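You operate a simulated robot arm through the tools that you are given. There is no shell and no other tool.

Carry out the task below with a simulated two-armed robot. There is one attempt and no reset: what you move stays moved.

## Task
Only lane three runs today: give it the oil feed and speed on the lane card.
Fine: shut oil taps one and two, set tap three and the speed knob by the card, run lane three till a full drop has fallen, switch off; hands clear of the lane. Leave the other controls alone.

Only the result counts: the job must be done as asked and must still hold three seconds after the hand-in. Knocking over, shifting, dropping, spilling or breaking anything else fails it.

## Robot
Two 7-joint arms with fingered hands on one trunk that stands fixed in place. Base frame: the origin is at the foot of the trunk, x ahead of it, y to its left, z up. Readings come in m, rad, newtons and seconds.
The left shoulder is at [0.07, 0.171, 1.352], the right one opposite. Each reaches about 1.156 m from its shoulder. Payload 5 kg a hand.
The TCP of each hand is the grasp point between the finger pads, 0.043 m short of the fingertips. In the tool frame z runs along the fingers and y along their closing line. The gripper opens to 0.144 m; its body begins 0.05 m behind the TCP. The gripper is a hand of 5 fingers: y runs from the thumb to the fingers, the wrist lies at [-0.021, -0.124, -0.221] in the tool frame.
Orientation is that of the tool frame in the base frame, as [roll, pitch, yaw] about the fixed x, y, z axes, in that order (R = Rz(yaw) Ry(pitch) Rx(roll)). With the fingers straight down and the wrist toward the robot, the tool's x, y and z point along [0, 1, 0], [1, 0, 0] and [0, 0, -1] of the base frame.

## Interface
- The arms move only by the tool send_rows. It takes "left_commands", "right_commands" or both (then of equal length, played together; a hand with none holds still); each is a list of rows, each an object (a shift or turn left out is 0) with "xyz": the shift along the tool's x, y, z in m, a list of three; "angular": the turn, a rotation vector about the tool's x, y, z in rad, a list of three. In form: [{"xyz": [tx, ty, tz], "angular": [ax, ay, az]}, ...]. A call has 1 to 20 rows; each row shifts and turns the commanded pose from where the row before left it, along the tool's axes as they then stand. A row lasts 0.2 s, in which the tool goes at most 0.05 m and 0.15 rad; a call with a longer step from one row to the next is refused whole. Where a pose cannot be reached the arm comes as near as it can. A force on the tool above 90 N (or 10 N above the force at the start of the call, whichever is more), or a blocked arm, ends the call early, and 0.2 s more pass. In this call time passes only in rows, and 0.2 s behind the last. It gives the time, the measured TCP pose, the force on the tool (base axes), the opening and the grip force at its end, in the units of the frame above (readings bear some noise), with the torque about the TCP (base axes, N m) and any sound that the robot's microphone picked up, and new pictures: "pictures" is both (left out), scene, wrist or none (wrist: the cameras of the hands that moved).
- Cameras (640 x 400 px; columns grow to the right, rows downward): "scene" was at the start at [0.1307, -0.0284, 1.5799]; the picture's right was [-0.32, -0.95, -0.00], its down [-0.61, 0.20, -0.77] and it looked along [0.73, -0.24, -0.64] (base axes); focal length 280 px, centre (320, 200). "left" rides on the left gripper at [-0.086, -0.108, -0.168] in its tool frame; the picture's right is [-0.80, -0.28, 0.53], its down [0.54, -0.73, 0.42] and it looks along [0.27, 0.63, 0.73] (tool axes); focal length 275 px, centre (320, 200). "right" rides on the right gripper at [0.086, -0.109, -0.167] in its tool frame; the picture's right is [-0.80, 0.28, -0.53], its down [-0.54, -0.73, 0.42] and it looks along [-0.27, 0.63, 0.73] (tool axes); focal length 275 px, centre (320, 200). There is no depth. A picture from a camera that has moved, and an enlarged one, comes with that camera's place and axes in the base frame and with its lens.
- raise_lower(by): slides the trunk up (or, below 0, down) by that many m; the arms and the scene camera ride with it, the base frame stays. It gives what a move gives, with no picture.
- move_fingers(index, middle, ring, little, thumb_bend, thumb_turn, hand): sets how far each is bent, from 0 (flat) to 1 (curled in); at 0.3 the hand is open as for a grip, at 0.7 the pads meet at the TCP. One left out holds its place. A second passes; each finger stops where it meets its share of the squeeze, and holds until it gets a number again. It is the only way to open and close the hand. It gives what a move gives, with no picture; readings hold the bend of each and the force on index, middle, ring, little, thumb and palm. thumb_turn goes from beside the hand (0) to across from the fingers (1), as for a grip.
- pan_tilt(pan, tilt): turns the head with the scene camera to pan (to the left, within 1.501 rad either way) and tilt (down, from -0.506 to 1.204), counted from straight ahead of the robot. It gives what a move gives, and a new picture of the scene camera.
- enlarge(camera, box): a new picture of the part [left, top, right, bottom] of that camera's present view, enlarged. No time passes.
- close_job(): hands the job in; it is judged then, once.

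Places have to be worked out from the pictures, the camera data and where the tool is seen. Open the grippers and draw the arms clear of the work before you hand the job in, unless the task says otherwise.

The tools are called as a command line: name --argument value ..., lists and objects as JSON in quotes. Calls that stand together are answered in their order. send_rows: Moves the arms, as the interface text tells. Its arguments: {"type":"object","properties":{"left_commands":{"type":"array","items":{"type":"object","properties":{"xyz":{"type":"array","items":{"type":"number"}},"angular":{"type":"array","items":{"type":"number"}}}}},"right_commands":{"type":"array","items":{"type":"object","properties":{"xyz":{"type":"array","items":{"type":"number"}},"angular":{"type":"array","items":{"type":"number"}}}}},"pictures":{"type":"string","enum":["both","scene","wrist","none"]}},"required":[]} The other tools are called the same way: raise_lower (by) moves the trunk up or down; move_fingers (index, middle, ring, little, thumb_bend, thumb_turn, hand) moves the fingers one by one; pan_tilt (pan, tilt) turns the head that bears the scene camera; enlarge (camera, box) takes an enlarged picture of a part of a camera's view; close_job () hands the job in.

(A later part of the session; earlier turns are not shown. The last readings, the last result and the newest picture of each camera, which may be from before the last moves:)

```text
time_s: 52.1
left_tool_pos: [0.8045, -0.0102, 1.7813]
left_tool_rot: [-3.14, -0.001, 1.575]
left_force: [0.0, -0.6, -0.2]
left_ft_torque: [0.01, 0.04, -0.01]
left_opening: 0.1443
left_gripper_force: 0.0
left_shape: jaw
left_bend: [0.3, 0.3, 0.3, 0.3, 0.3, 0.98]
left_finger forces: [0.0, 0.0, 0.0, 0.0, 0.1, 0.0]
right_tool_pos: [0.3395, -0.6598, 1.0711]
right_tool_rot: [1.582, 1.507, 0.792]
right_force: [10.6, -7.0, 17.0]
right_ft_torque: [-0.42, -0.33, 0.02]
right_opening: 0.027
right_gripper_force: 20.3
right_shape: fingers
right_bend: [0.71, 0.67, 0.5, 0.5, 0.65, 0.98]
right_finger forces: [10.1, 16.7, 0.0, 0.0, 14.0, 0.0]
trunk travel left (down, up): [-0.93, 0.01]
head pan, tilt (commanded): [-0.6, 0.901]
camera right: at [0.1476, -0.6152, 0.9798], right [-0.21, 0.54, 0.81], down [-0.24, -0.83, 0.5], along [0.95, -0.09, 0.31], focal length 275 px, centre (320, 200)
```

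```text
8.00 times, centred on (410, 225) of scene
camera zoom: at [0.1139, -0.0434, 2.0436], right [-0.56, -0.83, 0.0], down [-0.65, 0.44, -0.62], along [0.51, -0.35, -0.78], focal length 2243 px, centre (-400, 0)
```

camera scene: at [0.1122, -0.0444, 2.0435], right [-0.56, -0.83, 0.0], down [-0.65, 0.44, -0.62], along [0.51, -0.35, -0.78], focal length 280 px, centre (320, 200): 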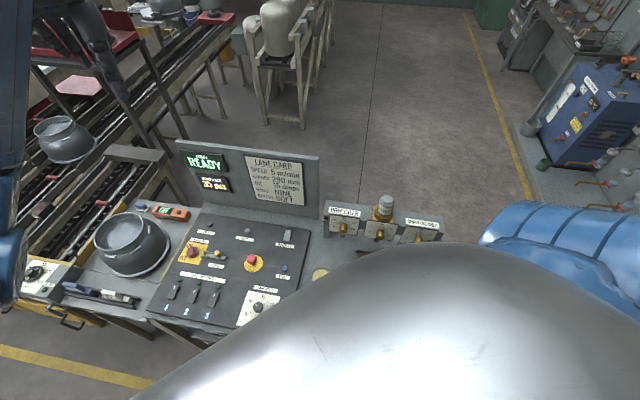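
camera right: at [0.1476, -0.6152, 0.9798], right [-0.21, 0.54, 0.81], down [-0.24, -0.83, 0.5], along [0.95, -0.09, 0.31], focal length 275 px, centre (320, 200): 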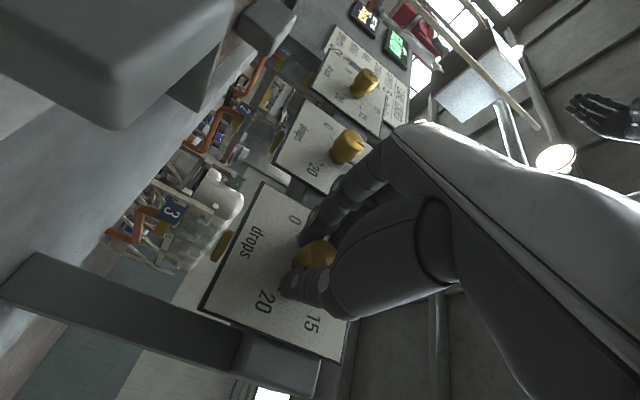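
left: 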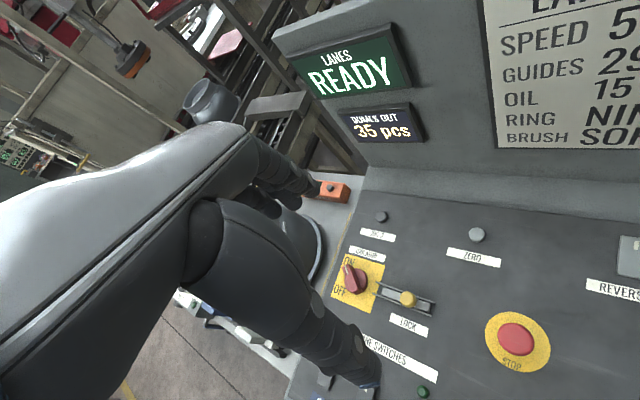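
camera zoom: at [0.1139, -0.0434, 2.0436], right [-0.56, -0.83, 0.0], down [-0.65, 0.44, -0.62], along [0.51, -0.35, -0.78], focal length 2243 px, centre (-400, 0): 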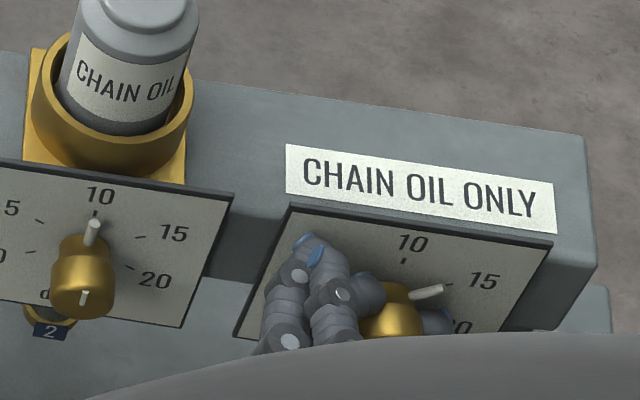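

The pointer is just short of 15 (I estimate about 52° against 60°). I add 0.15 rad and look again.

send_rows --right_commands '[{"angular": [0, 0, 0.075]}, {"angular": [0, 0, 0.075]}]' --pictures "none"

enlarge --camera "scene" --box '[395, 215, 435, 240]'

```text
time_s: 52.7
left_tool_pos: [0.8058, -0.0089, 1.7822]
left_tool_rot: [-3.139, -0.001, 1.576]
left_force: [0.3, -0.2, 0.1]
left_ft_torque: [0.0, 0.0, -0.01]
left_opening: 0.1439
left_gripper_force: 0.0
left_shape: jaw
left_bend: [0.3, 0.3, 0.3, 0.3, 0.3, 0.98]
left_finger forces: [0.0, 0.1, 0.0, 0.0, 0.0, 0.0]
right_tool_pos: [0.3398, -0.6612, 1.0717]
right_tool_rot: [1.57, 1.36, 0.781]
right_force: [11.1, -8.0, 18.3]
right_ft_torque: [-0.44, -0.37, 0.07]
right_opening: 0.027
right_gripper_force: 20.6
right_shape: fingers
right_bend: [0.71, 0.66, 0.5, 0.5, 0.65, 0.98]
right_finger forces: [10.5, 17.0, 0.0, 0.0, 12.8, 0.0]
trunk travel left (down, up): [-0.93, 0.01]
head pan, tilt (commanded): [-0.6, 0.901]
```

```text
16.00 times, centred on (415, 228) of scene
camera zoom: at [0.1135, -0.0428, 2.0436], right [-0.56, -0.83, 0.0], down [-0.65, 0.44, -0.62], along [0.51, -0.35, -0.78], focal length 4486 px, centre (-1200, -240)
```

zoom: 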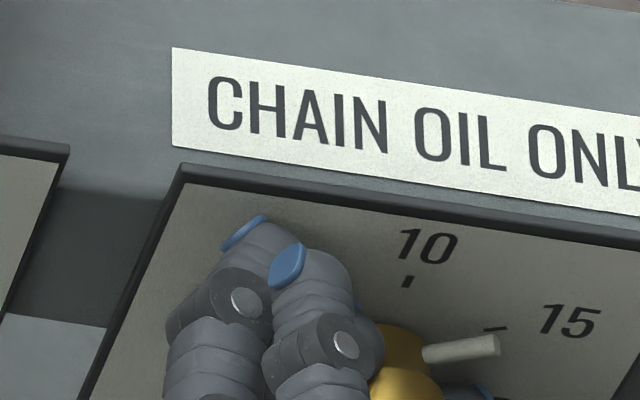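

The pointer now lines up with the 15 tick (my estimate is about 60°). I release the knob, back off and check from the wrist camera too.

move_fingers --hand "right" --index 0.48 --middle 0.48 --thumb_bend 0.48

send_rows --right_commands '[{"xyz": [0, 0, -0.02]}, {"xyz": [0, 0, -0.03]}, {"xyz": [0, 0, -0.03]}, {"xyz": [0, 0, -0.04], "angular": [0, 0, -0.14]}, {"angular": [0, 0, -0.14]}, {"angular": [0, 0, -0.14]}, {"angular": [0, 0, -0.14]}, {"angular": [0, 0, -0.14]}, {"angular": [0, 0, -0.14]}, {"angular": [0, 0, -0.14]}]'

enlarge --camera "right" --box '[140, 180, 340, 340]'

enlarge --camera "scene" --box '[395, 215, 435, 240]'

```text
time_s: 53.7
left_tool_pos: [0.8038, -0.0085, 1.7818]
left_tool_rot: [3.141, -0.001, 1.576]
left_force: [-0.7, 0.1, -0.4]
left_ft_torque: [-0.01, 0.01, 0.04]
left_opening: 0.144
left_gripper_force: 0.0
left_shape: jaw
left_bend: [0.3, 0.3, 0.3, 0.3, 0.3, 0.98]
left_finger forces: [0.1, 0.1, 0.1, 0.0, 0.0, 0.0]
right_tool_pos: [0.3388, -0.6614, 1.0714]
right_tool_rot: [1.576, 1.36, 0.787]
right_force: [-0.5, -1.0, -0.3]
right_ft_torque: [-0.01, 0.0, 0.05]
right_opening: 0.0854
right_gripper_force: 0.0
right_shape: fingers
right_bend: [0.48, 0.48, 0.5, 0.5, 0.48, 0.98]
right_finger forces: [0.0, 0.0, 0.0, 0.1, 0.0, 0.0]
trunk travel left (down, up): [-0.93, 0.01]
head pan, tilt (commanded): [-0.6, 0.901]
```

```text
time_s: 54.5
left_tool_pos: [0.8096, -0.019, 1.7801]
left_tool_rot: [-3.14, -0.003, 1.575]
left_force: [-0.8, -0.6, -0.6]
left_ft_torque: [0.12, 0.04, 0.03]
left_opening: 0.1439
left_gripper_force: 0.0
left_shape: jaw
left_bend: [0.3, 0.3, 0.3, 0.3, 0.3, 0.98]
left_finger forces: [0.0, 0.0, 0.1, 0.2, 0.0, 0.0]
right_tool_pos: [0.3074, -0.6333, 1.0787]
right_tool_rot: [1.455, 1.364, 0.67]
right_force: [11.6, -18.3, -14.4]
right_ft_torque: [-3.16, -4.26, 3.03]
right_opening: 0.0858
right_gripper_force: 0.0
right_shape: fingers
right_bend: [0.48, 0.48, 0.5, 0.5, 0.48, 0.98]
right_finger forces: [0.0, 0.0, 0.0, 0.1, 0.0, 0.0]
trunk travel left (down, up): [-0.93, 0.01]
head pan, tilt (commanded): [-0.6, 0.901]
stopped in row 3 (right hand): the force on the tool passed its limit at 114 N (the readings are from after the stop); the commanded pose is now the measured one
camera scene: at [0.1176, -0.0529, 2.0432], right [-0.57, -0.82, 0.0], down [-0.65, 0.45, -0.62], along [0.51, -0.35, -0.79], focal length 280 px, centre (320, 200)
camera right: at [0.1278, -0.5786, 0.9694], right [-0.31, 0.47, 0.82], down [-0.29, -0.87, 0.39], along [0.91, -0.12, 0.41], focal length 275 px, centre (320, 200)
```

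scene: 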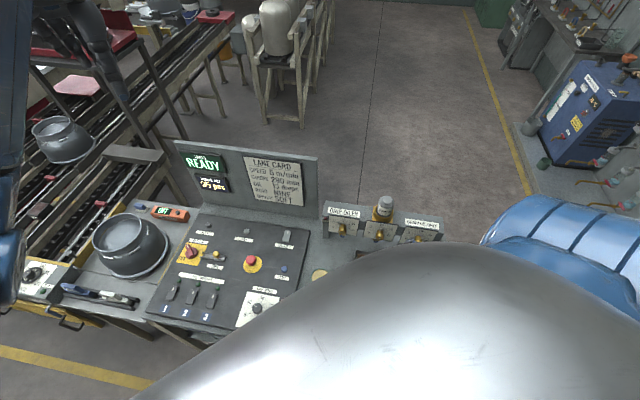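
right: 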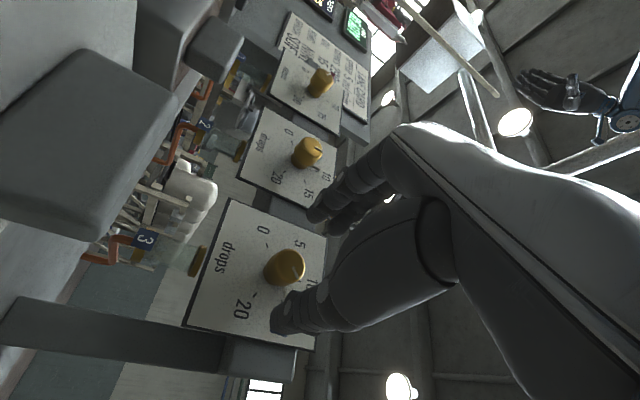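

```text
2.50 times, centred on (240, 260) of right
camera zoom: at [0.1278, -0.5786, 0.9694], right [-0.31, 0.47, 0.82], down [-0.29, -0.87, 0.39], along [0.91, -0.12, 0.41], focal length 688 px, centre (520, 50)
```

zoom: 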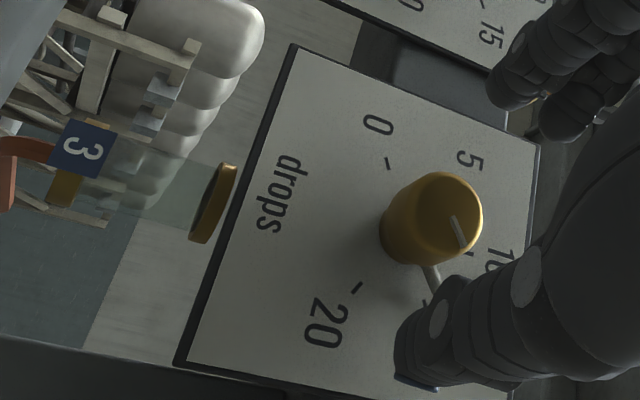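

```text
16.00 times, centred on (415, 228) of scene
camera zoom: at [0.1176, -0.0529, 2.0432], right [-0.57, -0.82, 0.0], down [-0.65, 0.45, -0.62], along [0.51, -0.35, -0.79], focal length 4486 px, centre (-1200, -240)
```

zoom: 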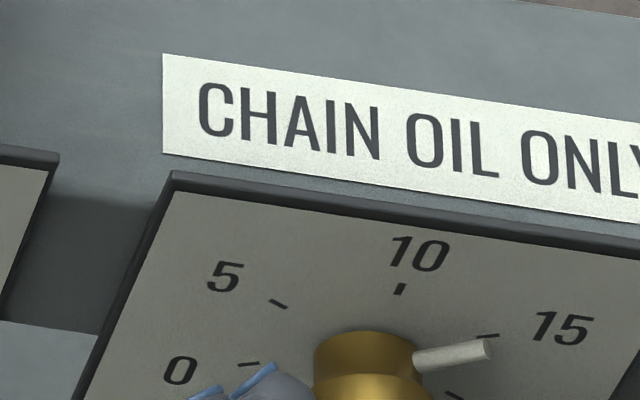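

Retracting at this low roll angle met 114 N, so the forearm or hand hit something behind. I turn the head to see the arm and what it touches before moving on.

pan_tilt --pan -1.2 --tilt 1.0

```text
time_s: 55.5
left_tool_pos: [0.8082, -0.0107, 1.7805]
left_tool_rot: [-3.137, -0.002, 1.579]
left_force: [1.0, -0.6, 0.0]
left_ft_torque: [0.0, 0.01, 0.02]
left_opening: 0.1441
left_gripper_force: 0.2
left_shape: jaw
left_bend: [0.3, 0.3, 0.3, 0.3, 0.3, 0.98]
left_finger forces: [0.0, 0.0, 0.1, 0.1, 0.0, 0.0]
right_tool_pos: [0.3092, -0.6293, 1.0814]
right_tool_rot: [1.427, 1.364, 0.643]
right_force: [24.8, -25.1, 13.8]
right_ft_torque: [-2.02, -0.19, 3.57]
right_opening: 0.0856
right_gripper_force: 0.1
right_shape: fingers
right_bend: [0.48, 0.48, 0.5, 0.5, 0.48, 0.98]
right_finger forces: [0.1, 0.1, 0.0, 0.1, 0.0, 0.0]
trunk travel left (down, up): [-0.93, 0.01]
head pan, tilt (commanded): [-1.201, 1.0]
camera scene: at [0.0791, -0.0693, 2.0362], right [-0.93, -0.36, 0.0], down [-0.31, 0.78, -0.54], along [0.19, -0.5, -0.84], focal length 280 px, centre (320, 200)
```

scene: 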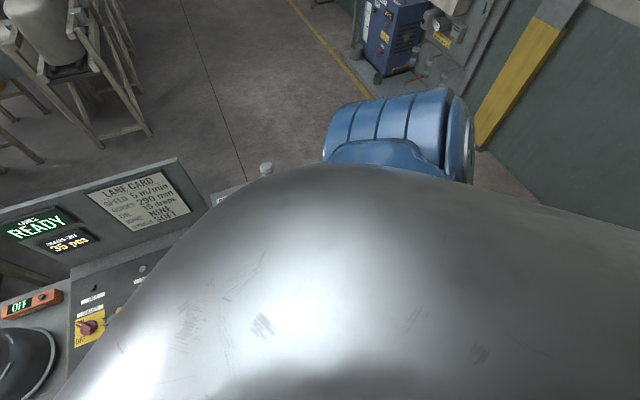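

The push on the hand points forward (about 35 N), so something behind the hand — probably the dark box on the bench near the robot — is being touched by the low side of the hand. I ease forward slightly and roll back up to lift the wrist clear.

send_rows --right_commands '[{"xyz": [0, 0, 0.012]}, {"angular": [0, 0, -0.12]}, {"angular": [0, 0, -0.14]}, {"angular": [0, 0, -0.14]}, {"angular": [0, 0, -0.14]}, {"angular": [0, 0, -0.14]}, {"angular": [0, 0, -0.14]}, {"angular": [0, 0, -0.14]}, {"angular": [0, 0, -0.14]}]' --pictures "wrist"

```text
time_s: 57.5
left_tool_pos: [0.8039, -0.0082, 1.7821]
left_tool_rot: [3.141, 0.001, 1.576]
left_force: [-0.2, 0.9, 0.0]
left_ft_torque: [0.02, -0.01, -0.03]
left_opening: 0.1441
left_gripper_force: 0.1
left_shape: jaw
left_bend: [0.3, 0.3, 0.3, 0.3, 0.3, 0.98]
left_finger forces: [0.0, 0.1, 0.1, 0.0, 0.1, 0.0]
right_tool_pos: [0.3152, -0.6361, 1.0814]
right_tool_rot: [-1.536, 0.674, -2.337]
right_force: [0.2, 0.0, 0.1]
right_ft_torque: [0.0, -0.02, -0.02]
right_opening: 0.0857
right_gripper_force: 0.1
right_shape: fingers
right_bend: [0.48, 0.48, 0.5, 0.5, 0.48, 0.98]
right_finger forces: [0.0, 0.1, 0.0, 0.0, 0.0, 0.1]
trunk travel left (down, up): [-0.93, 0.01]
head pan, tilt (commanded): [-1.201, 1.0]
camera right: at [0.0981, -0.6118, 1.1091], right [0.18, 0.95, 0.26], down [0.26, -0.3, 0.92], along [0.95, -0.1, -0.3], focal length 275 px, centre (320, 200)
```

right: 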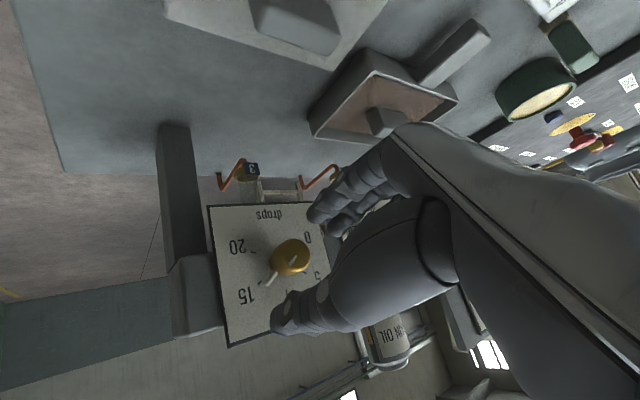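

The hand is free and the reading is clean. I look closely at tap 3 and at the objects on the bench to make sure nothing shifted.

enlarge --camera "right" --box '[170, 180, 340, 350]'

send_rows --right_commands '[{"angular": [-0.0034, 0.0015, -0.128]}, {"angular": [-0.0034, 0.0015, -0.128]}, {"angular": [-0.0034, 0.0015, -0.128]}, {"angular": [-0.0034, 0.0015, -0.128]}, {"angular": [-0.0034, 0.0015, -0.128]}, {"angular": [-0.0034, 0.0015, -0.128]}, {"angular": [-0.0034, 0.0015, -0.128]}, {"angular": [-0.0034, 0.0015, -0.128]}, {"xyz": [0, 0, -0.024]}, {"xyz": [0, 0, -0.024]}, {"xyz": [0, 0, -0.024]}, {"xyz": [0, 0.011, -0.0245]}]' --pictures "wrist"

```text
2.35 times, centred on (255, 265) of right
camera zoom: at [0.0981, -0.6118, 1.1091], right [0.18, 0.95, 0.26], down [0.26, -0.3, 0.92], along [0.95, -0.1, -0.3], focal length 648 px, centre (473, 47)
```

zoom: 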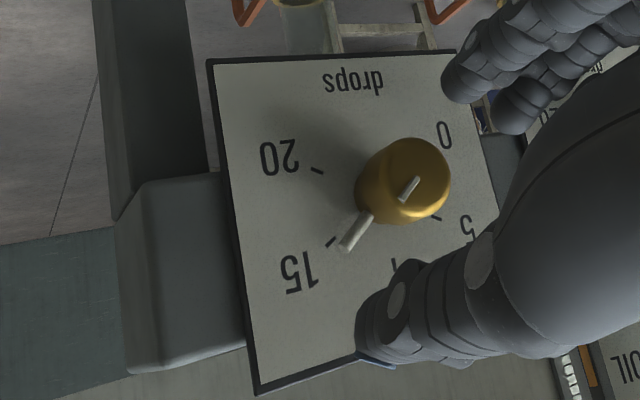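

```text
time_s: 60.1
left_tool_pos: [0.8045, -0.0089, 1.7827]
left_tool_rot: [-3.14, -0.001, 1.577]
left_force: [0.6, 0.0, -0.9]
left_ft_torque: [-0.02, 0.04, 0.0]
left_opening: 0.1439
left_gripper_force: 0.0
left_shape: jaw
left_bend: [0.3, 0.3, 0.3, 0.3, 0.3, 0.98]
left_finger forces: [0.0, 0.0, 0.0, 0.0, 0.0, 0.0]
right_tool_pos: [0.243, -0.5693, 1.0715]
right_tool_rot: [-1.571, -0.345, -2.366]
right_force: [0.2, 0.5, 0.0]
right_ft_torque: [0.0, 0.0, -0.03]
right_opening: 0.0856
right_gripper_force: 0.1
right_shape: fingers
right_bend: [0.48, 0.48, 0.5, 0.5, 0.48, 0.98]
right_finger forces: [0.0, 0.0, 0.0, 0.1, 0.0, 0.0]
trunk travel left (down, up): [-0.93, 0.01]
head pan, tilt (commanded): [-1.201, 1.0]
camera right: at [0.093, -0.4814, 1.2046], right [0.09, 0.84, -0.54], down [0.84, 0.23, 0.5], along [0.54, -0.5, -0.68], focal length 275 px, centre (320, 200)
```

right: 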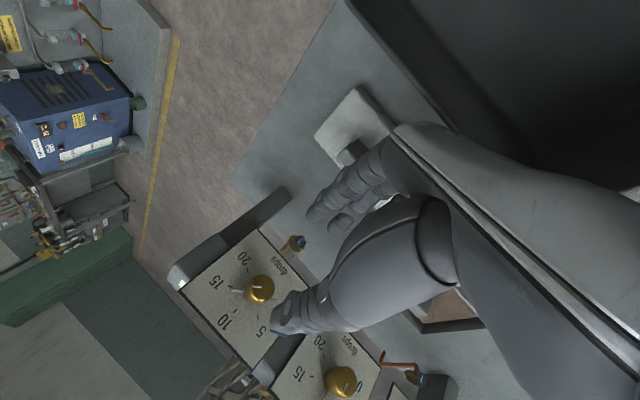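

Tap 3's mark and pointer stand right at 15. I look closely at the dark box at the top right of this view, since the hand may have touched it.

enlarge --camera "right" --box '[300, 0, 640, 200]'

pan_tilt --pan -0.9 --tilt 1.2

```text
1.88 times, centred on (470, 100) of right
camera zoom: at [0.093, -0.4814, 1.2046], right [0.09, 0.84, -0.54], down [0.84, 0.23, 0.5], along [0.54, -0.5, -0.68], focal length 518 px, centre (38, 388)
```

zoom: 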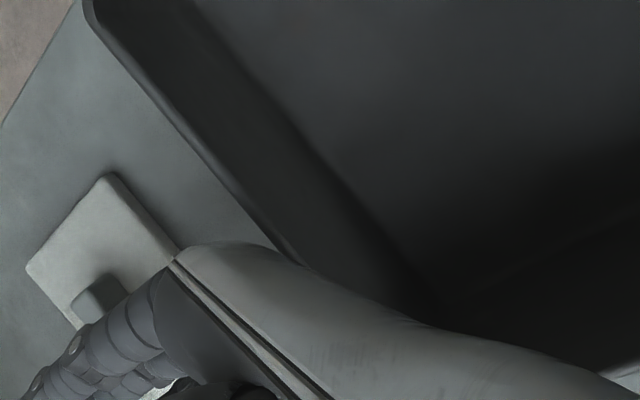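

```text
time_s: 60.9
left_tool_pos: [0.8042, -0.0097, 1.7822]
left_tool_rot: [-3.139, 0.001, 1.578]
left_force: [-0.8, -0.1, -0.2]
left_ft_torque: [-0.02, 0.03, -0.02]
left_opening: 0.144
left_gripper_force: 0.1
left_shape: jaw
left_bend: [0.3, 0.3, 0.3, 0.3, 0.3, 0.98]
left_finger forces: [0.1, 0.1, 0.0, 0.0, 0.0, 0.0]
right_tool_pos: [0.2441, -0.5696, 1.0729]
right_tool_rot: [-1.571, -0.346, -2.364]
right_force: [0.1, 0.3, -0.6]
right_ft_torque: [-0.04, 0.03, 0.0]
right_opening: 0.0856
right_gripper_force: 0.1
right_shape: fingers
right_bend: [0.48, 0.48, 0.5, 0.5, 0.48, 0.98]
right_finger forces: [0.0, 0.0, 0.1, 0.0, 0.0, 0.0]
trunk travel left (down, up): [-0.93, 0.01]
head pan, tilt (commanded): [-0.901, 1.201]
camera scene: at [0.0846, -0.0449, 2.0237], right [-0.78, -0.62, 0.0], down [-0.58, 0.73, -0.36], along [0.23, -0.28, -0.93], focal length 280 px, centre (320, 200)
```

scene: 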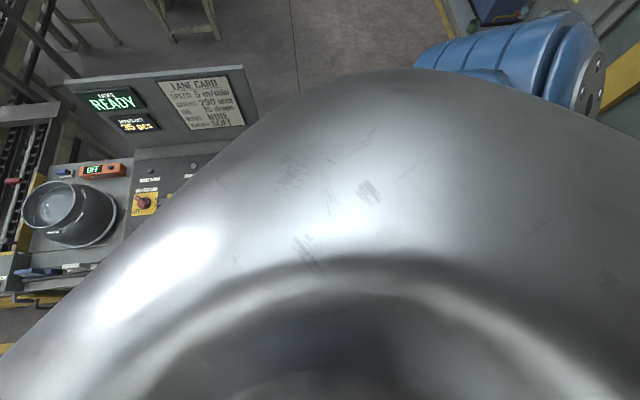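

Everything looks in place. Now I go to tap 2: a bit forward, roll to −120°, then slide left along the dials at z 1.07.

send_rows --right_commands '[{"xyz": [0, 0, 0.025]}, {"xyz": [0, 0, 0.025]}, {"angular": [0, 0, 0.1396]}, {"angular": [0, 0, 0.1396]}, {"angular": [0, 0, 0.1396]}, {"angular": [0, 0, 0.1396]}, {"angular": [0, 0, 0.1396]}, {"angular": [0, 0, 0.1396]}, {"angular": [0, 0, 0.1396]}, {"angular": [0, 0, 0.1396]}, {"angular": [0, 0, 0.1396]}, {"angular": [0, 0, 0.1396]}, {"xyz": [-0.019, 0.0329, 0]}, {"xyz": [-0.019, 0.0329, 0]}, {"xyz": [-0.019, 0.0329, 0]}, {"xyz": [-0.019, 0.0329, 0]}]' --pictures "wrist"

pan_tilt --pan -0.6 --tilt 0.9

enlarge --camera "right" --box '[150, 180, 400, 360]'

```text
time_s: 64.3
left_tool_pos: [0.8058, -0.0077, 1.7817]
left_tool_rot: [-3.141, 0.002, 1.577]
left_force: [0.5, 1.2, 0.7]
left_ft_torque: [-0.06, 0.08, 0.02]
left_opening: 0.1439
left_gripper_force: 0.1
left_shape: jaw
left_bend: [0.3, 0.3, 0.3, 0.3, 0.3, 0.98]
left_finger forces: [0.0, 0.0, 0.0, 0.0, 0.0, 0.0]
right_tool_pos: [0.3889, -0.4982, 1.0715]
right_tool_rot: [-1.57, 1.048, -2.365]
right_force: [-0.7, -0.5, 0.1]
right_ft_torque: [0.0, -0.03, 0.02]
right_opening: 0.0854
right_gripper_force: 0.0
right_shape: fingers
right_bend: [0.48, 0.48, 0.5, 0.5, 0.48, 0.98]
right_finger forces: [0.0, 0.0, 0.0, 0.1, 0.0, 0.1]
trunk travel left (down, up): [-0.93, 0.01]
head pan, tilt (commanded): [-0.901, 1.201]
camera right: at [0.172, -0.4739, 1.0522], right [0.09, 0.83, 0.55], down [0.04, -0.55, 0.83], along [1.0, -0.05, -0.08], focal length 275 px, centre (320, 200)
```

right: 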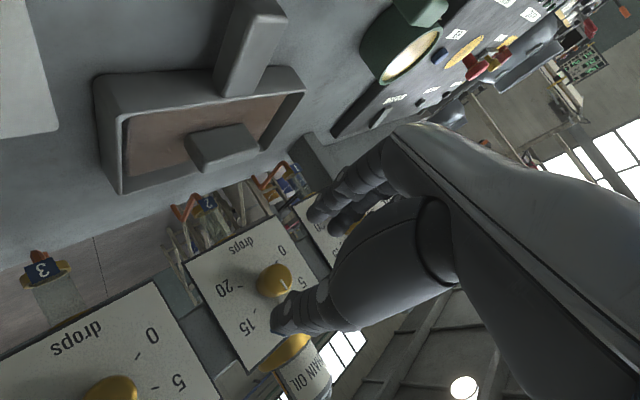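

```text
time_s: 65.1
left_tool_pos: [0.8049, -0.008, 1.781]
left_tool_rot: [-3.14, 0.001, 1.579]
left_force: [0.3, 0.6, 0.4]
left_ft_torque: [-0.02, 0.02, 0.0]
left_opening: 0.1437
left_gripper_force: 0.1
left_shape: jaw
left_bend: [0.3, 0.3, 0.3, 0.3, 0.3, 0.98]
left_finger forces: [0.0, 0.1, 0.0, 0.0, 0.1, 0.0]
right_tool_pos: [0.3886, -0.4972, 1.072]
right_tool_rot: [-1.571, 1.048, -2.366]
right_force: [-0.4, -0.7, 0.0]
right_ft_torque: [0.02, 0.01, -0.01]
right_opening: 0.0857
right_gripper_force: 0.0
right_shape: fingers
right_bend: [0.48, 0.48, 0.5, 0.5, 0.48, 0.98]
right_finger forces: [0.0, 0.0, 0.1, 0.0, 0.1, 0.1]
trunk travel left (down, up): [-0.93, 0.01]
head pan, tilt (commanded): [-0.6, 0.901]
camera scene: at [0.1129, -0.0434, 2.0434], right [-0.57, -0.82, 0.0], down [-0.65, 0.44, -0.62], along [0.51, -0.35, -0.78], focal length 280 px, centre (320, 200)
```

scene: 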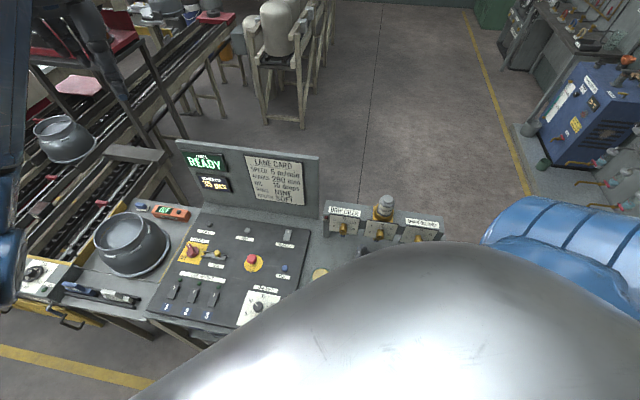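

```text
2.22 times, centred on (275, 270) of right
camera zoom: at [0.1723, -0.4744, 1.0521], right [0.08, 0.83, 0.55], down [0.04, -0.55, 0.83], along [1.0, -0.05, -0.08], focal length 612 px, centre (420, 44)
```

zoom: 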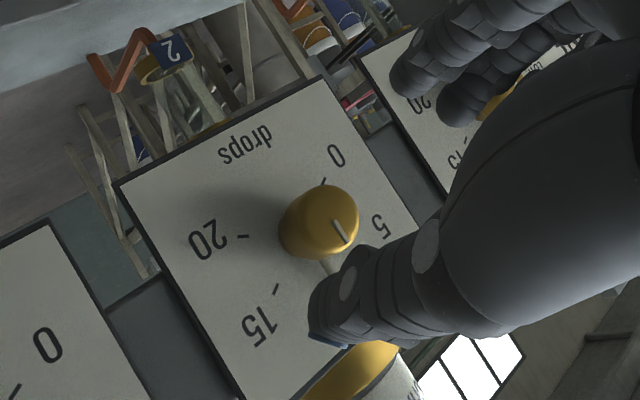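

The finger axis points at tap 2's knob within a few millimetres. I advance and grip it.

send_rows --right_commands '[{"xyz": [0, 0, 0.0275]}, {"xyz": [0, 0, 0.0275]}, {"xyz": [0, 0, 0.0275]}]' --pictures "none"

move_fingers --hand "right" --index 0.72 --middle 0.74 --thumb_bend 0.73

enlarge --camera "right" --box '[150, 180, 400, 360]'

```text
time_s: 65.9
left_tool_pos: [0.8049, -0.0098, 1.7816]
left_tool_rot: [-3.139, -0.001, 1.577]
left_force: [0.3, 0.1, -0.4]
left_ft_torque: [-0.02, 0.03, 0.01]
left_opening: 0.1438
left_gripper_force: 0.1
left_shape: jaw
left_bend: [0.3, 0.3, 0.3, 0.3, 0.3, 0.98]
left_finger forces: [0.1, 0.0, 0.1, 0.0, 0.1, 0.0]
right_tool_pos: [0.4457, -0.5581, 1.0731]
right_tool_rot: [-1.575, 1.051, -2.37]
right_force: [-0.3, -0.1, 0.6]
right_ft_torque: [-0.01, -0.02, -0.02]
right_opening: 0.0856
right_gripper_force: 0.0
right_shape: fingers
right_bend: [0.48, 0.48, 0.5, 0.5, 0.48, 0.98]
right_finger forces: [0.0, 0.0, 0.0, 0.1, 0.1, 0.1]
trunk travel left (down, up): [-0.93, 0.01]
head pan, tilt (commanded): [-0.6, 0.901]
```

```text
time_s: 66.9
left_tool_pos: [0.806, -0.0093, 1.7815]
left_tool_rot: [-3.14, -0.001, 1.578]
left_force: [-0.4, -0.1, 0.0]
left_ft_torque: [0.0, 0.0, -0.01]
left_opening: 0.1439
left_gripper_force: 0.0
left_shape: jaw
left_bend: [0.3, 0.3, 0.3, 0.3, 0.3, 0.98]
left_finger forces: [0.0, 0.0, 0.1, 0.0, 0.0, 0.1]
right_tool_pos: [0.4473, -0.5575, 1.0737]
right_tool_rot: [-1.569, 1.052, -2.365]
right_force: [9.2, -3.1, 5.2]
right_ft_torque: [-0.1, -0.05, -0.06]
right_opening: 0.0252
right_gripper_force: 16.5
right_shape: fingers
right_bend: [0.63, 0.68, 0.5, 0.5, 0.66, 0.97]
right_finger forces: [10.2, 11.1, 0.1, 0.1, 12.9, 0.1]
trunk travel left (down, up): [-0.93, 0.01]
head pan, tilt (commanded): [-0.6, 0.901]
```

```text
2.22 times, centred on (275, 270) of right
camera zoom: at [0.2308, -0.5347, 1.0533], right [0.08, 0.83, 0.55], down [0.04, -0.55, 0.83], along [1.0, -0.05, -0.08], focal length 612 px, centre (420, 44)
```

zoom: 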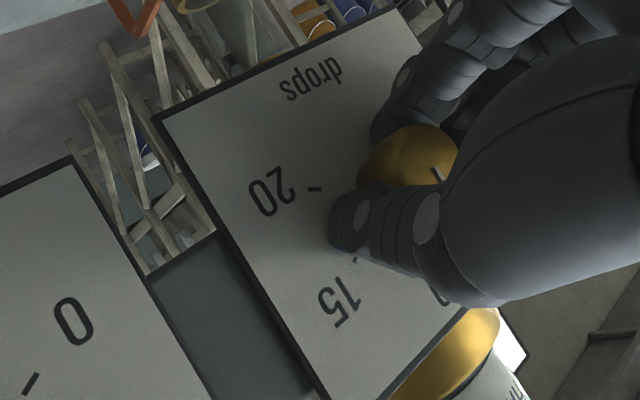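

Good grip on tap 2. I turn counter-clockwise 0.7 rad first and check.

send_rows --right_commands '[{"angular": [0, 0, -0.14]}, {"angular": [0, 0, -0.14]}, {"angular": [0, 0, -0.14]}, {"angular": [0, 0, -0.14]}, {"angular": [0, 0, -0.14]}]' --pictures "none"

enlarge --camera "right" --box '[150, 180, 400, 360]'

enlarge --camera "scene" --box '[340, 200, 420, 250]'

```text
time_s: 68.1
left_tool_pos: [0.8068, -0.0098, 1.7793]
left_tool_rot: [-3.138, 0.0, 1.576]
left_force: [0.9, 0.6, -0.9]
left_ft_torque: [0.0, 0.01, 0.01]
left_opening: 0.144
left_gripper_force: 0.1
left_shape: jaw
left_bend: [0.3, 0.3, 0.3, 0.3, 0.3, 0.98]
left_finger forces: [0.1, 0.0, 0.0, 0.0, 0.0, 0.0]
right_tool_pos: [0.4465, -0.5563, 1.0707]
right_tool_rot: [-1.572, 0.347, -2.365]
right_force: [13.9, -3.1, 5.3]
right_ft_torque: [-0.17, -0.18, 0.09]
right_opening: 0.0247
right_gripper_force: 18.0
right_shape: fingers
right_bend: [0.71, 0.68, 0.5, 0.5, 0.66, 0.97]
right_finger forces: [9.4, 12.8, 0.0, 0.0, 13.9, 0.0]
trunk travel left (down, up): [-0.93, 0.01]
head pan, tilt (commanded): [-0.6, 0.901]
```

```text
2.22 times, centred on (275, 270) of right
camera zoom: at [0.2446, -0.5211, 1.1455], right [0.23, 0.97, 0.01], down [0.48, -0.12, 0.87], along [0.84, -0.2, -0.5], focal length 612 px, centre (420, 44)
```

zoom: 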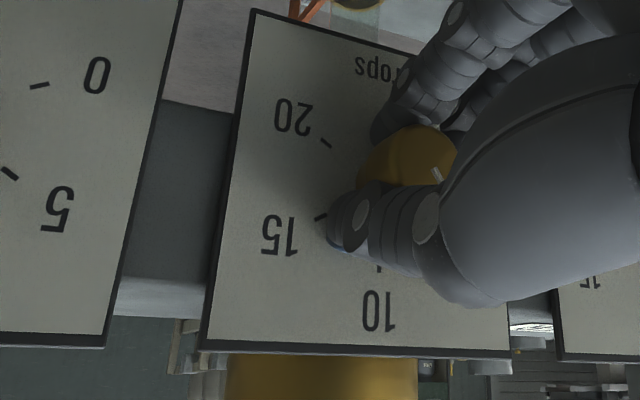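

```text
8.00 times, centred on (380, 225) of scene
camera zoom: at [0.1155, -0.0445, 2.0433], right [-0.56, -0.83, 0.0], down [-0.65, 0.44, -0.62], along [0.51, -0.35, -0.78], focal length 2243 px, centre (-160, 0)
```

zoom: 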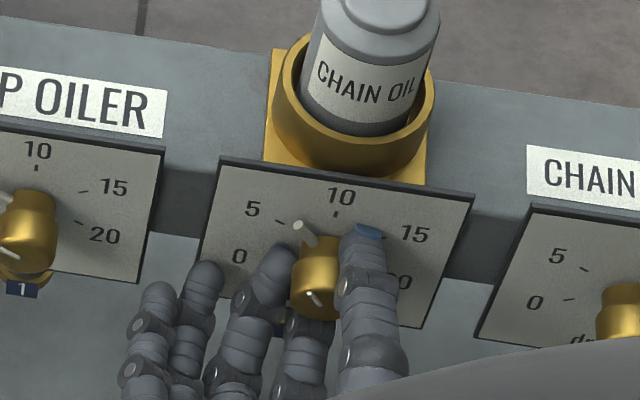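

Tap 2's pointer has turned to about 6.5. I continue counter-clockwise another 0.7 rad.

send_rows --right_commands '[{"angular": [0, 0, -0.14]}, {"angular": [0, 0, -0.14]}, {"angular": [0, 0, -0.14]}, {"angular": [0, 0, -0.14]}, {"angular": [0, 0, -0.14]}]' --pictures "none"

enlarge --camera "scene" --box '[340, 200, 420, 250]'

```text
time_s: 69.3
left_tool_pos: [0.8077, -0.0093, 1.7806]
left_tool_rot: [-3.138, 0.001, 1.577]
left_force: [0.1, -0.3, 1.2]
left_ft_torque: [-0.02, 0.0, 0.02]
left_opening: 0.144
left_gripper_force: 0.0
left_shape: jaw
left_bend: [0.3, 0.3, 0.3, 0.3, 0.3, 0.98]
left_finger forces: [0.0, 0.1, 0.0, 0.1, 0.0, 0.0]
right_tool_pos: [0.4472, -0.5578, 1.0704]
right_tool_rot: [-1.574, -0.353, -2.364]
right_force: [13.4, -5.5, -1.5]
right_ft_torque: [-0.07, -0.07, 0.17]
right_opening: 0.025
right_gripper_force: 18.6
right_shape: fingers
right_bend: [0.71, 0.68, 0.5, 0.5, 0.66, 0.96]
right_finger forces: [10.2, 12.6, 0.0, 0.0, 13.4, 0.1]
trunk travel left (down, up): [-0.93, 0.01]
head pan, tilt (commanded): [-0.6, 0.901]
```

```text
8.00 times, centred on (380, 225) of scene
camera zoom: at [0.1159, -0.0445, 2.0433], right [-0.56, -0.83, 0.0], down [-0.65, 0.44, -0.62], along [0.51, -0.35, -0.78], focal length 2243 px, centre (-160, 0)
```

zoom: 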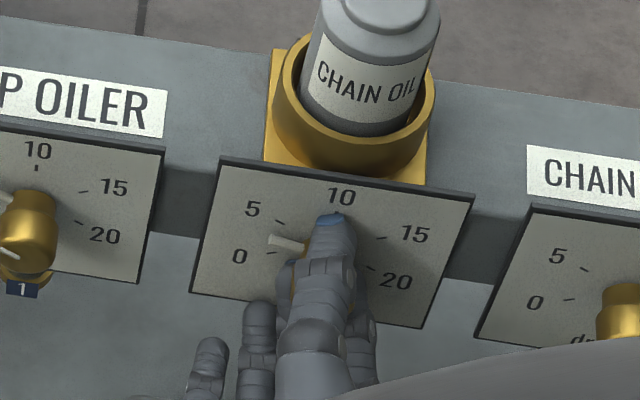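

The pointer is at about −80°, with about 40° left to reach 0. I release, roll back to −150° a little in front of the knob, and re-grip.

move_fingers --hand "right" --index 0.48 --middle 0.48 --thumb_bend 0.48

send_rows --right_commands '[{"xyz": [0, 0, -0.02]}, {"xyz": [0, 0, -0.02]}, {"angular": [0, 0, 0.14]}, {"angular": [0, 0, 0.14]}, {"angular": [0, 0, 0.14]}, {"angular": [0, 0, 0.14]}, {"angular": [0, 0, 0.14]}, {"angular": [0, 0, 0.14]}, {"xyz": [0, 0, 0.02]}, {"xyz": [0, 0, 0.02]}]' --pictures "none"

enlarge --camera "scene" --box '[340, 200, 420, 250]'

enlarge --camera "right" --box '[150, 180, 400, 360]'

```text
time_s: 70.3
left_tool_pos: [0.804, -0.0091, 1.7821]
left_tool_rot: [3.141, -0.001, 1.577]
left_force: [-0.7, 0.3, 0.6]
left_ft_torque: [0.0, -0.01, 0.01]
left_opening: 0.1441
left_gripper_force: 0.0
left_shape: jaw
left_bend: [0.3, 0.3, 0.3, 0.3, 0.3, 0.98]
left_finger forces: [0.0, 0.0, 0.0, 0.0, 0.1, 0.0]
right_tool_pos: [0.4452, -0.558, 1.0715]
right_tool_rot: [-1.571, -0.35, -2.365]
right_force: [-0.5, 0.1, 0.1]
right_ft_torque: [0.0, -0.01, 0.0]
right_opening: 0.0853
right_gripper_force: 0.1
right_shape: fingers
right_bend: [0.48, 0.48, 0.5, 0.5, 0.48, 0.97]
right_finger forces: [0.0, 0.0, 0.1, 0.1, 0.0, 0.1]
trunk travel left (down, up): [-0.93, 0.01]
head pan, tilt (commanded): [-0.6, 0.901]
```

```text
time_s: 72.5
left_tool_pos: [0.8064, -0.0101, 1.7817]
left_tool_rot: [-3.141, 0.0, 1.579]
left_force: [0.5, 0.2, -0.2]
left_ft_torque: [0.0, 0.03, 0.0]
left_opening: 0.1438
left_gripper_force: 0.1
left_shape: jaw
left_bend: [0.3, 0.3, 0.3, 0.3, 0.3, 0.98]
left_finger forces: [0.0, 0.0, 0.0, 0.0, 0.0, 0.0]
right_tool_pos: [0.4463, -0.558, 1.0713]
right_tool_rot: [-1.572, 0.491, -2.366]
right_force: [0.4, 0.3, -0.3]
right_ft_torque: [0.0, -0.01, 0.0]
right_opening: 0.0851
right_gripper_force: 0.0
right_shape: fingers
right_bend: [0.48, 0.48, 0.5, 0.5, 0.48, 0.97]
right_finger forces: [0.0, 0.1, 0.0, 0.0, 0.0, 0.0]
trunk travel left (down, up): [-0.93, 0.01]
head pan, tilt (commanded): [-0.6, 0.901]
```

```text
8.00 times, centred on (380, 225) of scene
camera zoom: at [0.1143, -0.0447, 2.0433], right [-0.56, -0.83, 0.0], down [-0.65, 0.44, -0.62], along [0.51, -0.35, -0.78], focal length 2243 px, centre (-160, 0)
```

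zoom: 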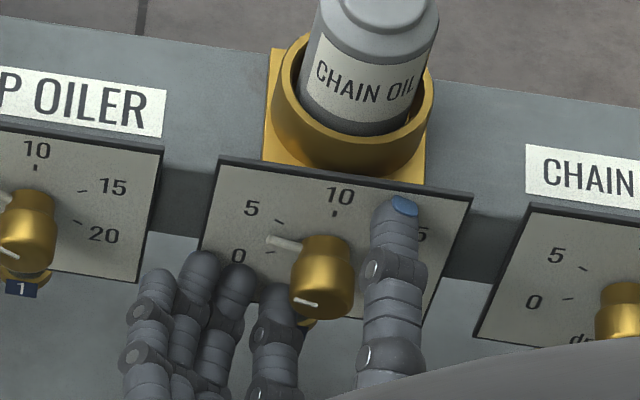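

```text
2.22 times, centred on (275, 270) of right
camera zoom: at [0.2373, -0.5283, 1.1281], right [0.22, 0.97, 0.13], down [0.39, -0.21, 0.9], along [0.89, -0.15, -0.43], focal length 612 px, centre (420, 44)
```

zoom: 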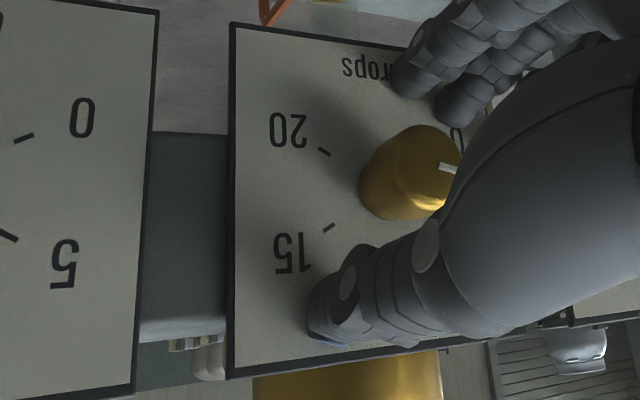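

About 36° remain for tap 2. I grip and turn −0.62 rad.

move_fingers --hand "right" --index 0.72 --middle 0.74 --thumb_bend 0.73

send_rows --right_commands '[{"angular": [0, 0, -0.124]}, {"angular": [0, 0, -0.124]}, {"angular": [0, 0, -0.124]}, {"angular": [0, 0, -0.124]}, {"angular": [0, 0, -0.124]}]' --pictures "none"

enlarge --camera "scene" --box '[340, 200, 420, 250]'

enlarge --camera "right" --box '[150, 180, 400, 360]'

```text
time_s: 73.5
left_tool_pos: [0.8071, -0.0104, 1.78]
left_tool_rot: [3.141, -0.001, 1.578]
left_force: [-0.3, 0.5, -0.2]
left_ft_torque: [0.04, -0.01, 0.01]
left_opening: 0.1441
left_gripper_force: 0.0
left_shape: jaw
left_bend: [0.3, 0.3, 0.3, 0.3, 0.3, 0.98]
left_finger forces: [0.0, 0.1, 0.1, 0.0, 0.1, 0.0]
right_tool_pos: [0.4475, -0.5589, 1.0725]
right_tool_rot: [-1.571, 0.489, -2.366]
right_force: [9.5, -3.3, -0.2]
right_ft_torque: [-0.1, -0.03, -0.03]
right_opening: 0.0243
right_gripper_force: 15.9
right_shape: fingers
right_bend: [0.71, 0.68, 0.5, 0.5, 0.67, 0.97]
right_finger forces: [9.8, 10.0, 0.1, 0.1, 12.4, 0.1]
trunk travel left (down, up): [-0.93, 0.01]
head pan, tilt (commanded): [-0.6, 0.901]
```

```text
time_s: 74.7
left_tool_pos: [0.807, -0.0108, 1.78]
left_tool_rot: [-3.138, 0.0, 1.578]
left_force: [0.0, 0.6, -0.5]
left_ft_torque: [-0.03, 0.03, -0.04]
left_opening: 0.1441
left_gripper_force: 0.1
left_shape: jaw
left_bend: [0.3, 0.3, 0.3, 0.3, 0.3, 0.98]
left_finger forces: [0.0, 0.0, 0.0, 0.1, 0.1, 0.0]
right_tool_pos: [0.446, -0.5591, 1.0704]
right_tool_rot: [-1.572, -0.132, -2.368]
right_force: [12.0, -8.3, -1.0]
right_ft_torque: [-0.07, -0.12, 0.09]
right_opening: 0.0244
right_gripper_force: 16.5
right_shape: fingers
right_bend: [0.63, 0.68, 0.5, 0.5, 0.67, 0.96]
right_finger forces: [9.8, 10.6, 0.0, 0.0, 12.6, 0.0]
trunk travel left (down, up): [-0.93, 0.01]
head pan, tilt (commanded): [-0.6, 0.901]
```

```text
8.00 times, centred on (380, 225) of scene
camera zoom: at [0.116, -0.0455, 2.0433], right [-0.56, -0.83, 0.0], down [-0.65, 0.44, -0.62], along [0.51, -0.35, -0.79], focal length 2243 px, centre (-160, 0)
```

zoom: 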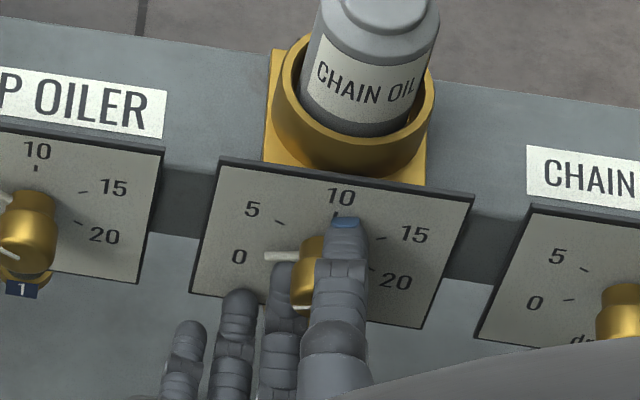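

```text
2.22 times, centred on (275, 270) of right
camera zoom: at [0.2778, -0.4893, 1.1915], right [0.16, 0.91, -0.39], down [0.75, 0.14, 0.65], along [0.64, -0.39, -0.66], focal length 612 px, centre (420, 44)
```

zoom: 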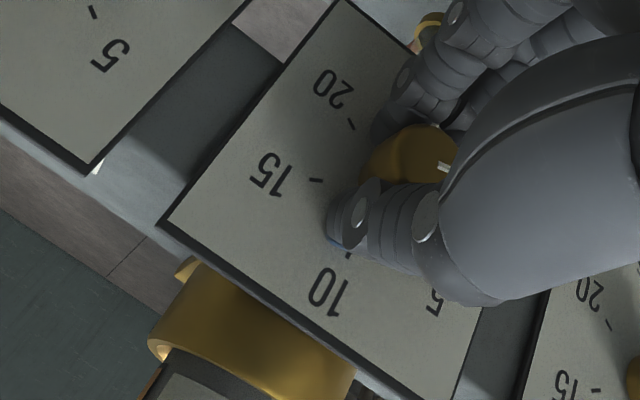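

Tap 2 is nearly at 0 (about −110° of −120°). I turn another −0.18 rad.

send_rows --right_commands '[{"angular": [0, 0, -0.09]}, {"angular": [0, 0, -0.09]}]' --pictures "none"

enlarge --camera "scene" --box '[355, 210, 395, 235]'

```text
time_s: 75.3
left_tool_pos: [0.8078, -0.0095, 1.7815]
left_tool_rot: [-3.136, 0.0, 1.579]
left_force: [0.4, -0.1, 0.9]
left_ft_torque: [0.01, 0.02, 0.03]
left_opening: 0.1436
left_gripper_force: 0.0
left_shape: jaw
left_bend: [0.3, 0.3, 0.3, 0.3, 0.3, 0.98]
left_finger forces: [0.0, 0.0, 0.0, 0.0, 0.1, 0.0]
right_tool_pos: [0.4474, -0.5588, 1.0711]
right_tool_rot: [-1.572, -0.313, -2.366]
right_force: [12.0, -9.4, 0.5]
right_ft_torque: [-0.12, -0.1, 0.05]
right_opening: 0.0244
right_gripper_force: 16.7
right_shape: fingers
right_bend: [0.71, 0.68, 0.5, 0.5, 0.67, 0.96]
right_finger forces: [10.0, 10.0, 0.2, 0.0, 13.4, 0.1]
trunk travel left (down, up): [-0.93, 0.01]
head pan, tilt (commanded): [-0.6, 0.901]
```

```text
16.00 times, centred on (375, 222) of scene
camera zoom: at [0.1158, -0.0451, 2.0433], right [-0.56, -0.83, 0.0], down [-0.65, 0.44, -0.62], along [0.51, -0.35, -0.78], focal length 4486 px, centre (-560, -160)
```

zoom: 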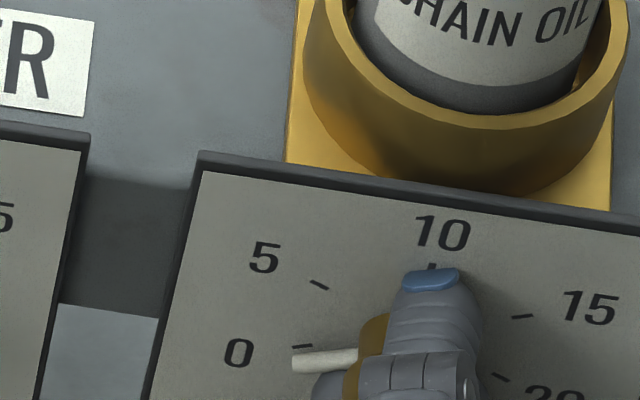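

Tap 2's pointer is in line with the 0 tick. I release it, back off 60 mm and roll to −140° for tap 1.

move_fingers --hand "right" --index 0.48 --middle 0.48 --thumb_bend 0.48

send_rows --right_commands '[{"xyz": [0, 0, -0.02]}, {"xyz": [0, 0, -0.02]}, {"xyz": [0, 0, -0.02]}, {"angular": [0, 0, 0.14]}, {"angular": [0, 0, 0.14]}, {"angular": [0, 0, 0.14]}, {"angular": [0, 0, 0.14]}, {"angular": [0, 0, 0.14]}, {"angular": [0, 0, 0.14]}, {"angular": [0, 0, 0.14]}]' --pictures "none"

enlarge --camera "scene" --box '[320, 195, 450, 255]'

enlarge --camera "right" --box '[150, 180, 400, 360]'

```text
time_s: 76.3
left_tool_pos: [0.804, -0.0094, 1.7819]
left_tool_rot: [-3.142, 0.0, 1.579]
left_force: [0.3, -0.2, -0.4]
left_ft_torque: [0.03, -0.05, -0.01]
left_opening: 0.144
left_gripper_force: 0.0
left_shape: jaw
left_bend: [0.3, 0.3, 0.3, 0.3, 0.3, 0.98]
left_finger forces: [0.1, 0.0, 0.0, 0.0, 0.0, 0.1]
right_tool_pos: [0.4442, -0.5566, 1.0714]
right_tool_rot: [-1.571, -0.308, -2.365]
right_force: [-0.6, 0.2, 0.1]
right_ft_torque: [-0.02, 0.01, -0.02]
right_opening: 0.085
right_gripper_force: 0.0
right_shape: fingers
right_bend: [0.48, 0.48, 0.5, 0.5, 0.48, 0.97]
right_finger forces: [0.0, 0.0, 0.0, 0.0, 0.0, 0.1]
trunk travel left (down, up): [-0.93, 0.01]
head pan, tilt (commanded): [-0.6, 0.901]
```

```text
time_s: 78.5
left_tool_pos: [0.8037, -0.0084, 1.7826]
left_tool_rot: [3.142, 0.001, 1.579]
left_force: [-0.4, 0.5, -1.1]
left_ft_torque: [-0.03, -0.02, 0.02]
left_opening: 0.144
left_gripper_force: 0.1
left_shape: jaw
left_bend: [0.3, 0.3, 0.3, 0.3, 0.3, 0.98]
left_finger forces: [0.1, 0.1, 0.0, 0.0, 0.1, 0.0]
right_tool_pos: [0.4039, -0.5149, 1.072]
right_tool_rot: [-1.569, 0.672, -2.363]
right_force: [0.4, -0.1, 0.9]
right_ft_torque: [0.0, -0.03, 0.03]
right_opening: 0.0851
right_gripper_force: 0.1
right_shape: fingers
right_bend: [0.48, 0.48, 0.5, 0.5, 0.48, 0.97]
right_finger forces: [0.0, 0.0, 0.0, 0.0, 0.0, 0.0]
trunk travel left (down, up): [-0.93, 0.01]
head pan, tilt (commanded): [-0.6, 0.901]
```

```text
4.92 times, centred on (385, 225) of scene
camera zoom: at [0.1115, -0.0436, 2.0436], right [-0.56, -0.83, 0.0], down [-0.65, 0.44, -0.62], along [0.51, -0.35, -0.78], focal length 1380 px, centre (0, 77)
```

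zoom: 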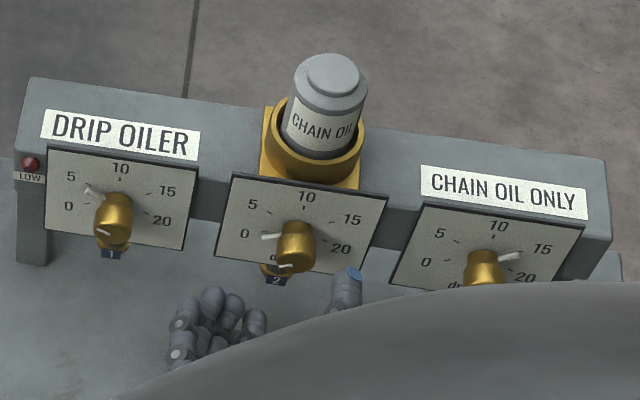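

```text
2.22 times, centred on (275, 270) of right
camera zoom: at [0.1885, -0.4909, 1.1047], right [0.2, 0.94, 0.27], down [0.28, -0.32, 0.91], along [0.94, -0.1, -0.32], focal length 612 px, centre (420, 44)
```

zoom: 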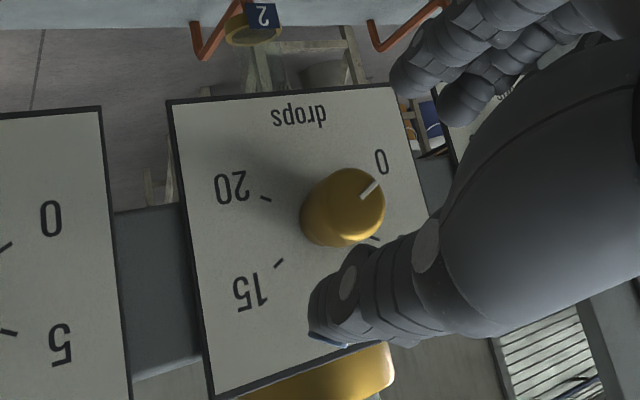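

Tap 2 reads 0 and tap 3 reads 15. Now I slide left to tap 1.

send_rows --right_commands '[{"xyz": [-0.0292, 0.0232, 0]}, {"xyz": [-0.0292, 0.0232, 0]}, {"xyz": [-0.0292, 0.0232, 0]}, {"xyz": [-0.0292, 0.0232, 0]}]' --pictures "none"

enlarge --camera "right" --box '[150, 180, 400, 360]'

enlarge --camera "scene" --box '[322, 205, 362, 240]'

```text
time_s: 79.5
left_tool_pos: [0.806, -0.0091, 1.7815]
left_tool_rot: [-3.139, 0.001, 1.576]
left_force: [0.6, -0.1, 0.6]
left_ft_torque: [-0.02, 0.06, 0.0]
left_opening: 0.1438
left_gripper_force: 0.1
left_shape: jaw
left_bend: [0.3, 0.3, 0.3, 0.3, 0.3, 0.98]
left_finger forces: [0.1, 0.1, 0.0, 0.0, 0.1, 0.1]
right_tool_pos: [0.5118, -0.411, 1.0709]
right_tool_rot: [-1.569, 0.669, -2.364]
right_force: [-0.5, -0.5, -0.3]
right_ft_torque: [-0.03, -0.03, -0.01]
right_opening: 0.0852
right_gripper_force: 0.0
right_shape: fingers
right_bend: [0.48, 0.48, 0.5, 0.5, 0.48, 0.98]
right_finger forces: [0.0, 0.0, 0.0, 0.0, 0.0, 0.1]
trunk travel left (down, up): [-0.93, 0.01]
head pan, tilt (commanded): [-0.6, 0.901]
```

```text
2.22 times, centred on (275, 270) of right
camera zoom: at [0.2973, -0.3864, 1.104], right [0.2, 0.94, 0.27], down [0.28, -0.32, 0.91], along [0.94, -0.1, -0.33], focal length 612 px, centre (420, 44)
```

zoom: 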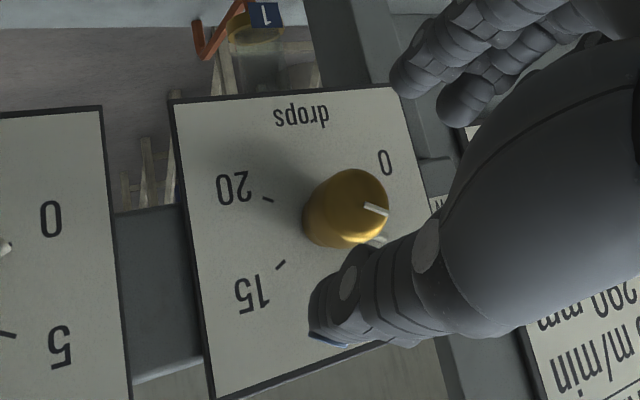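

```text
11.43 times, centred on (342, 222) of scene
camera zoom: at [0.1137, -0.0429, 2.0435], right [-0.57, -0.82, 0.0], down [-0.65, 0.44, -0.62], along [0.51, -0.35, -0.78], focal length 3205 px, centre (69, -57)
```

zoom: 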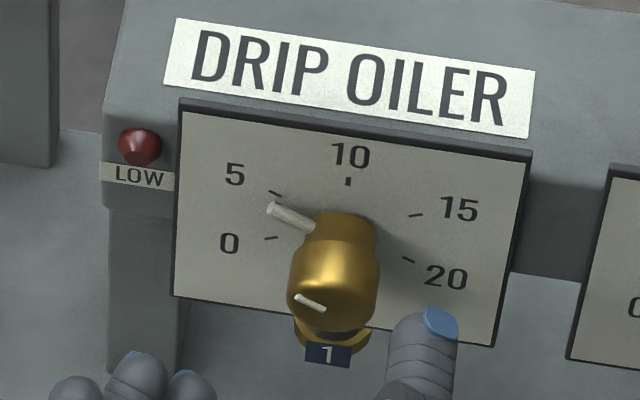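

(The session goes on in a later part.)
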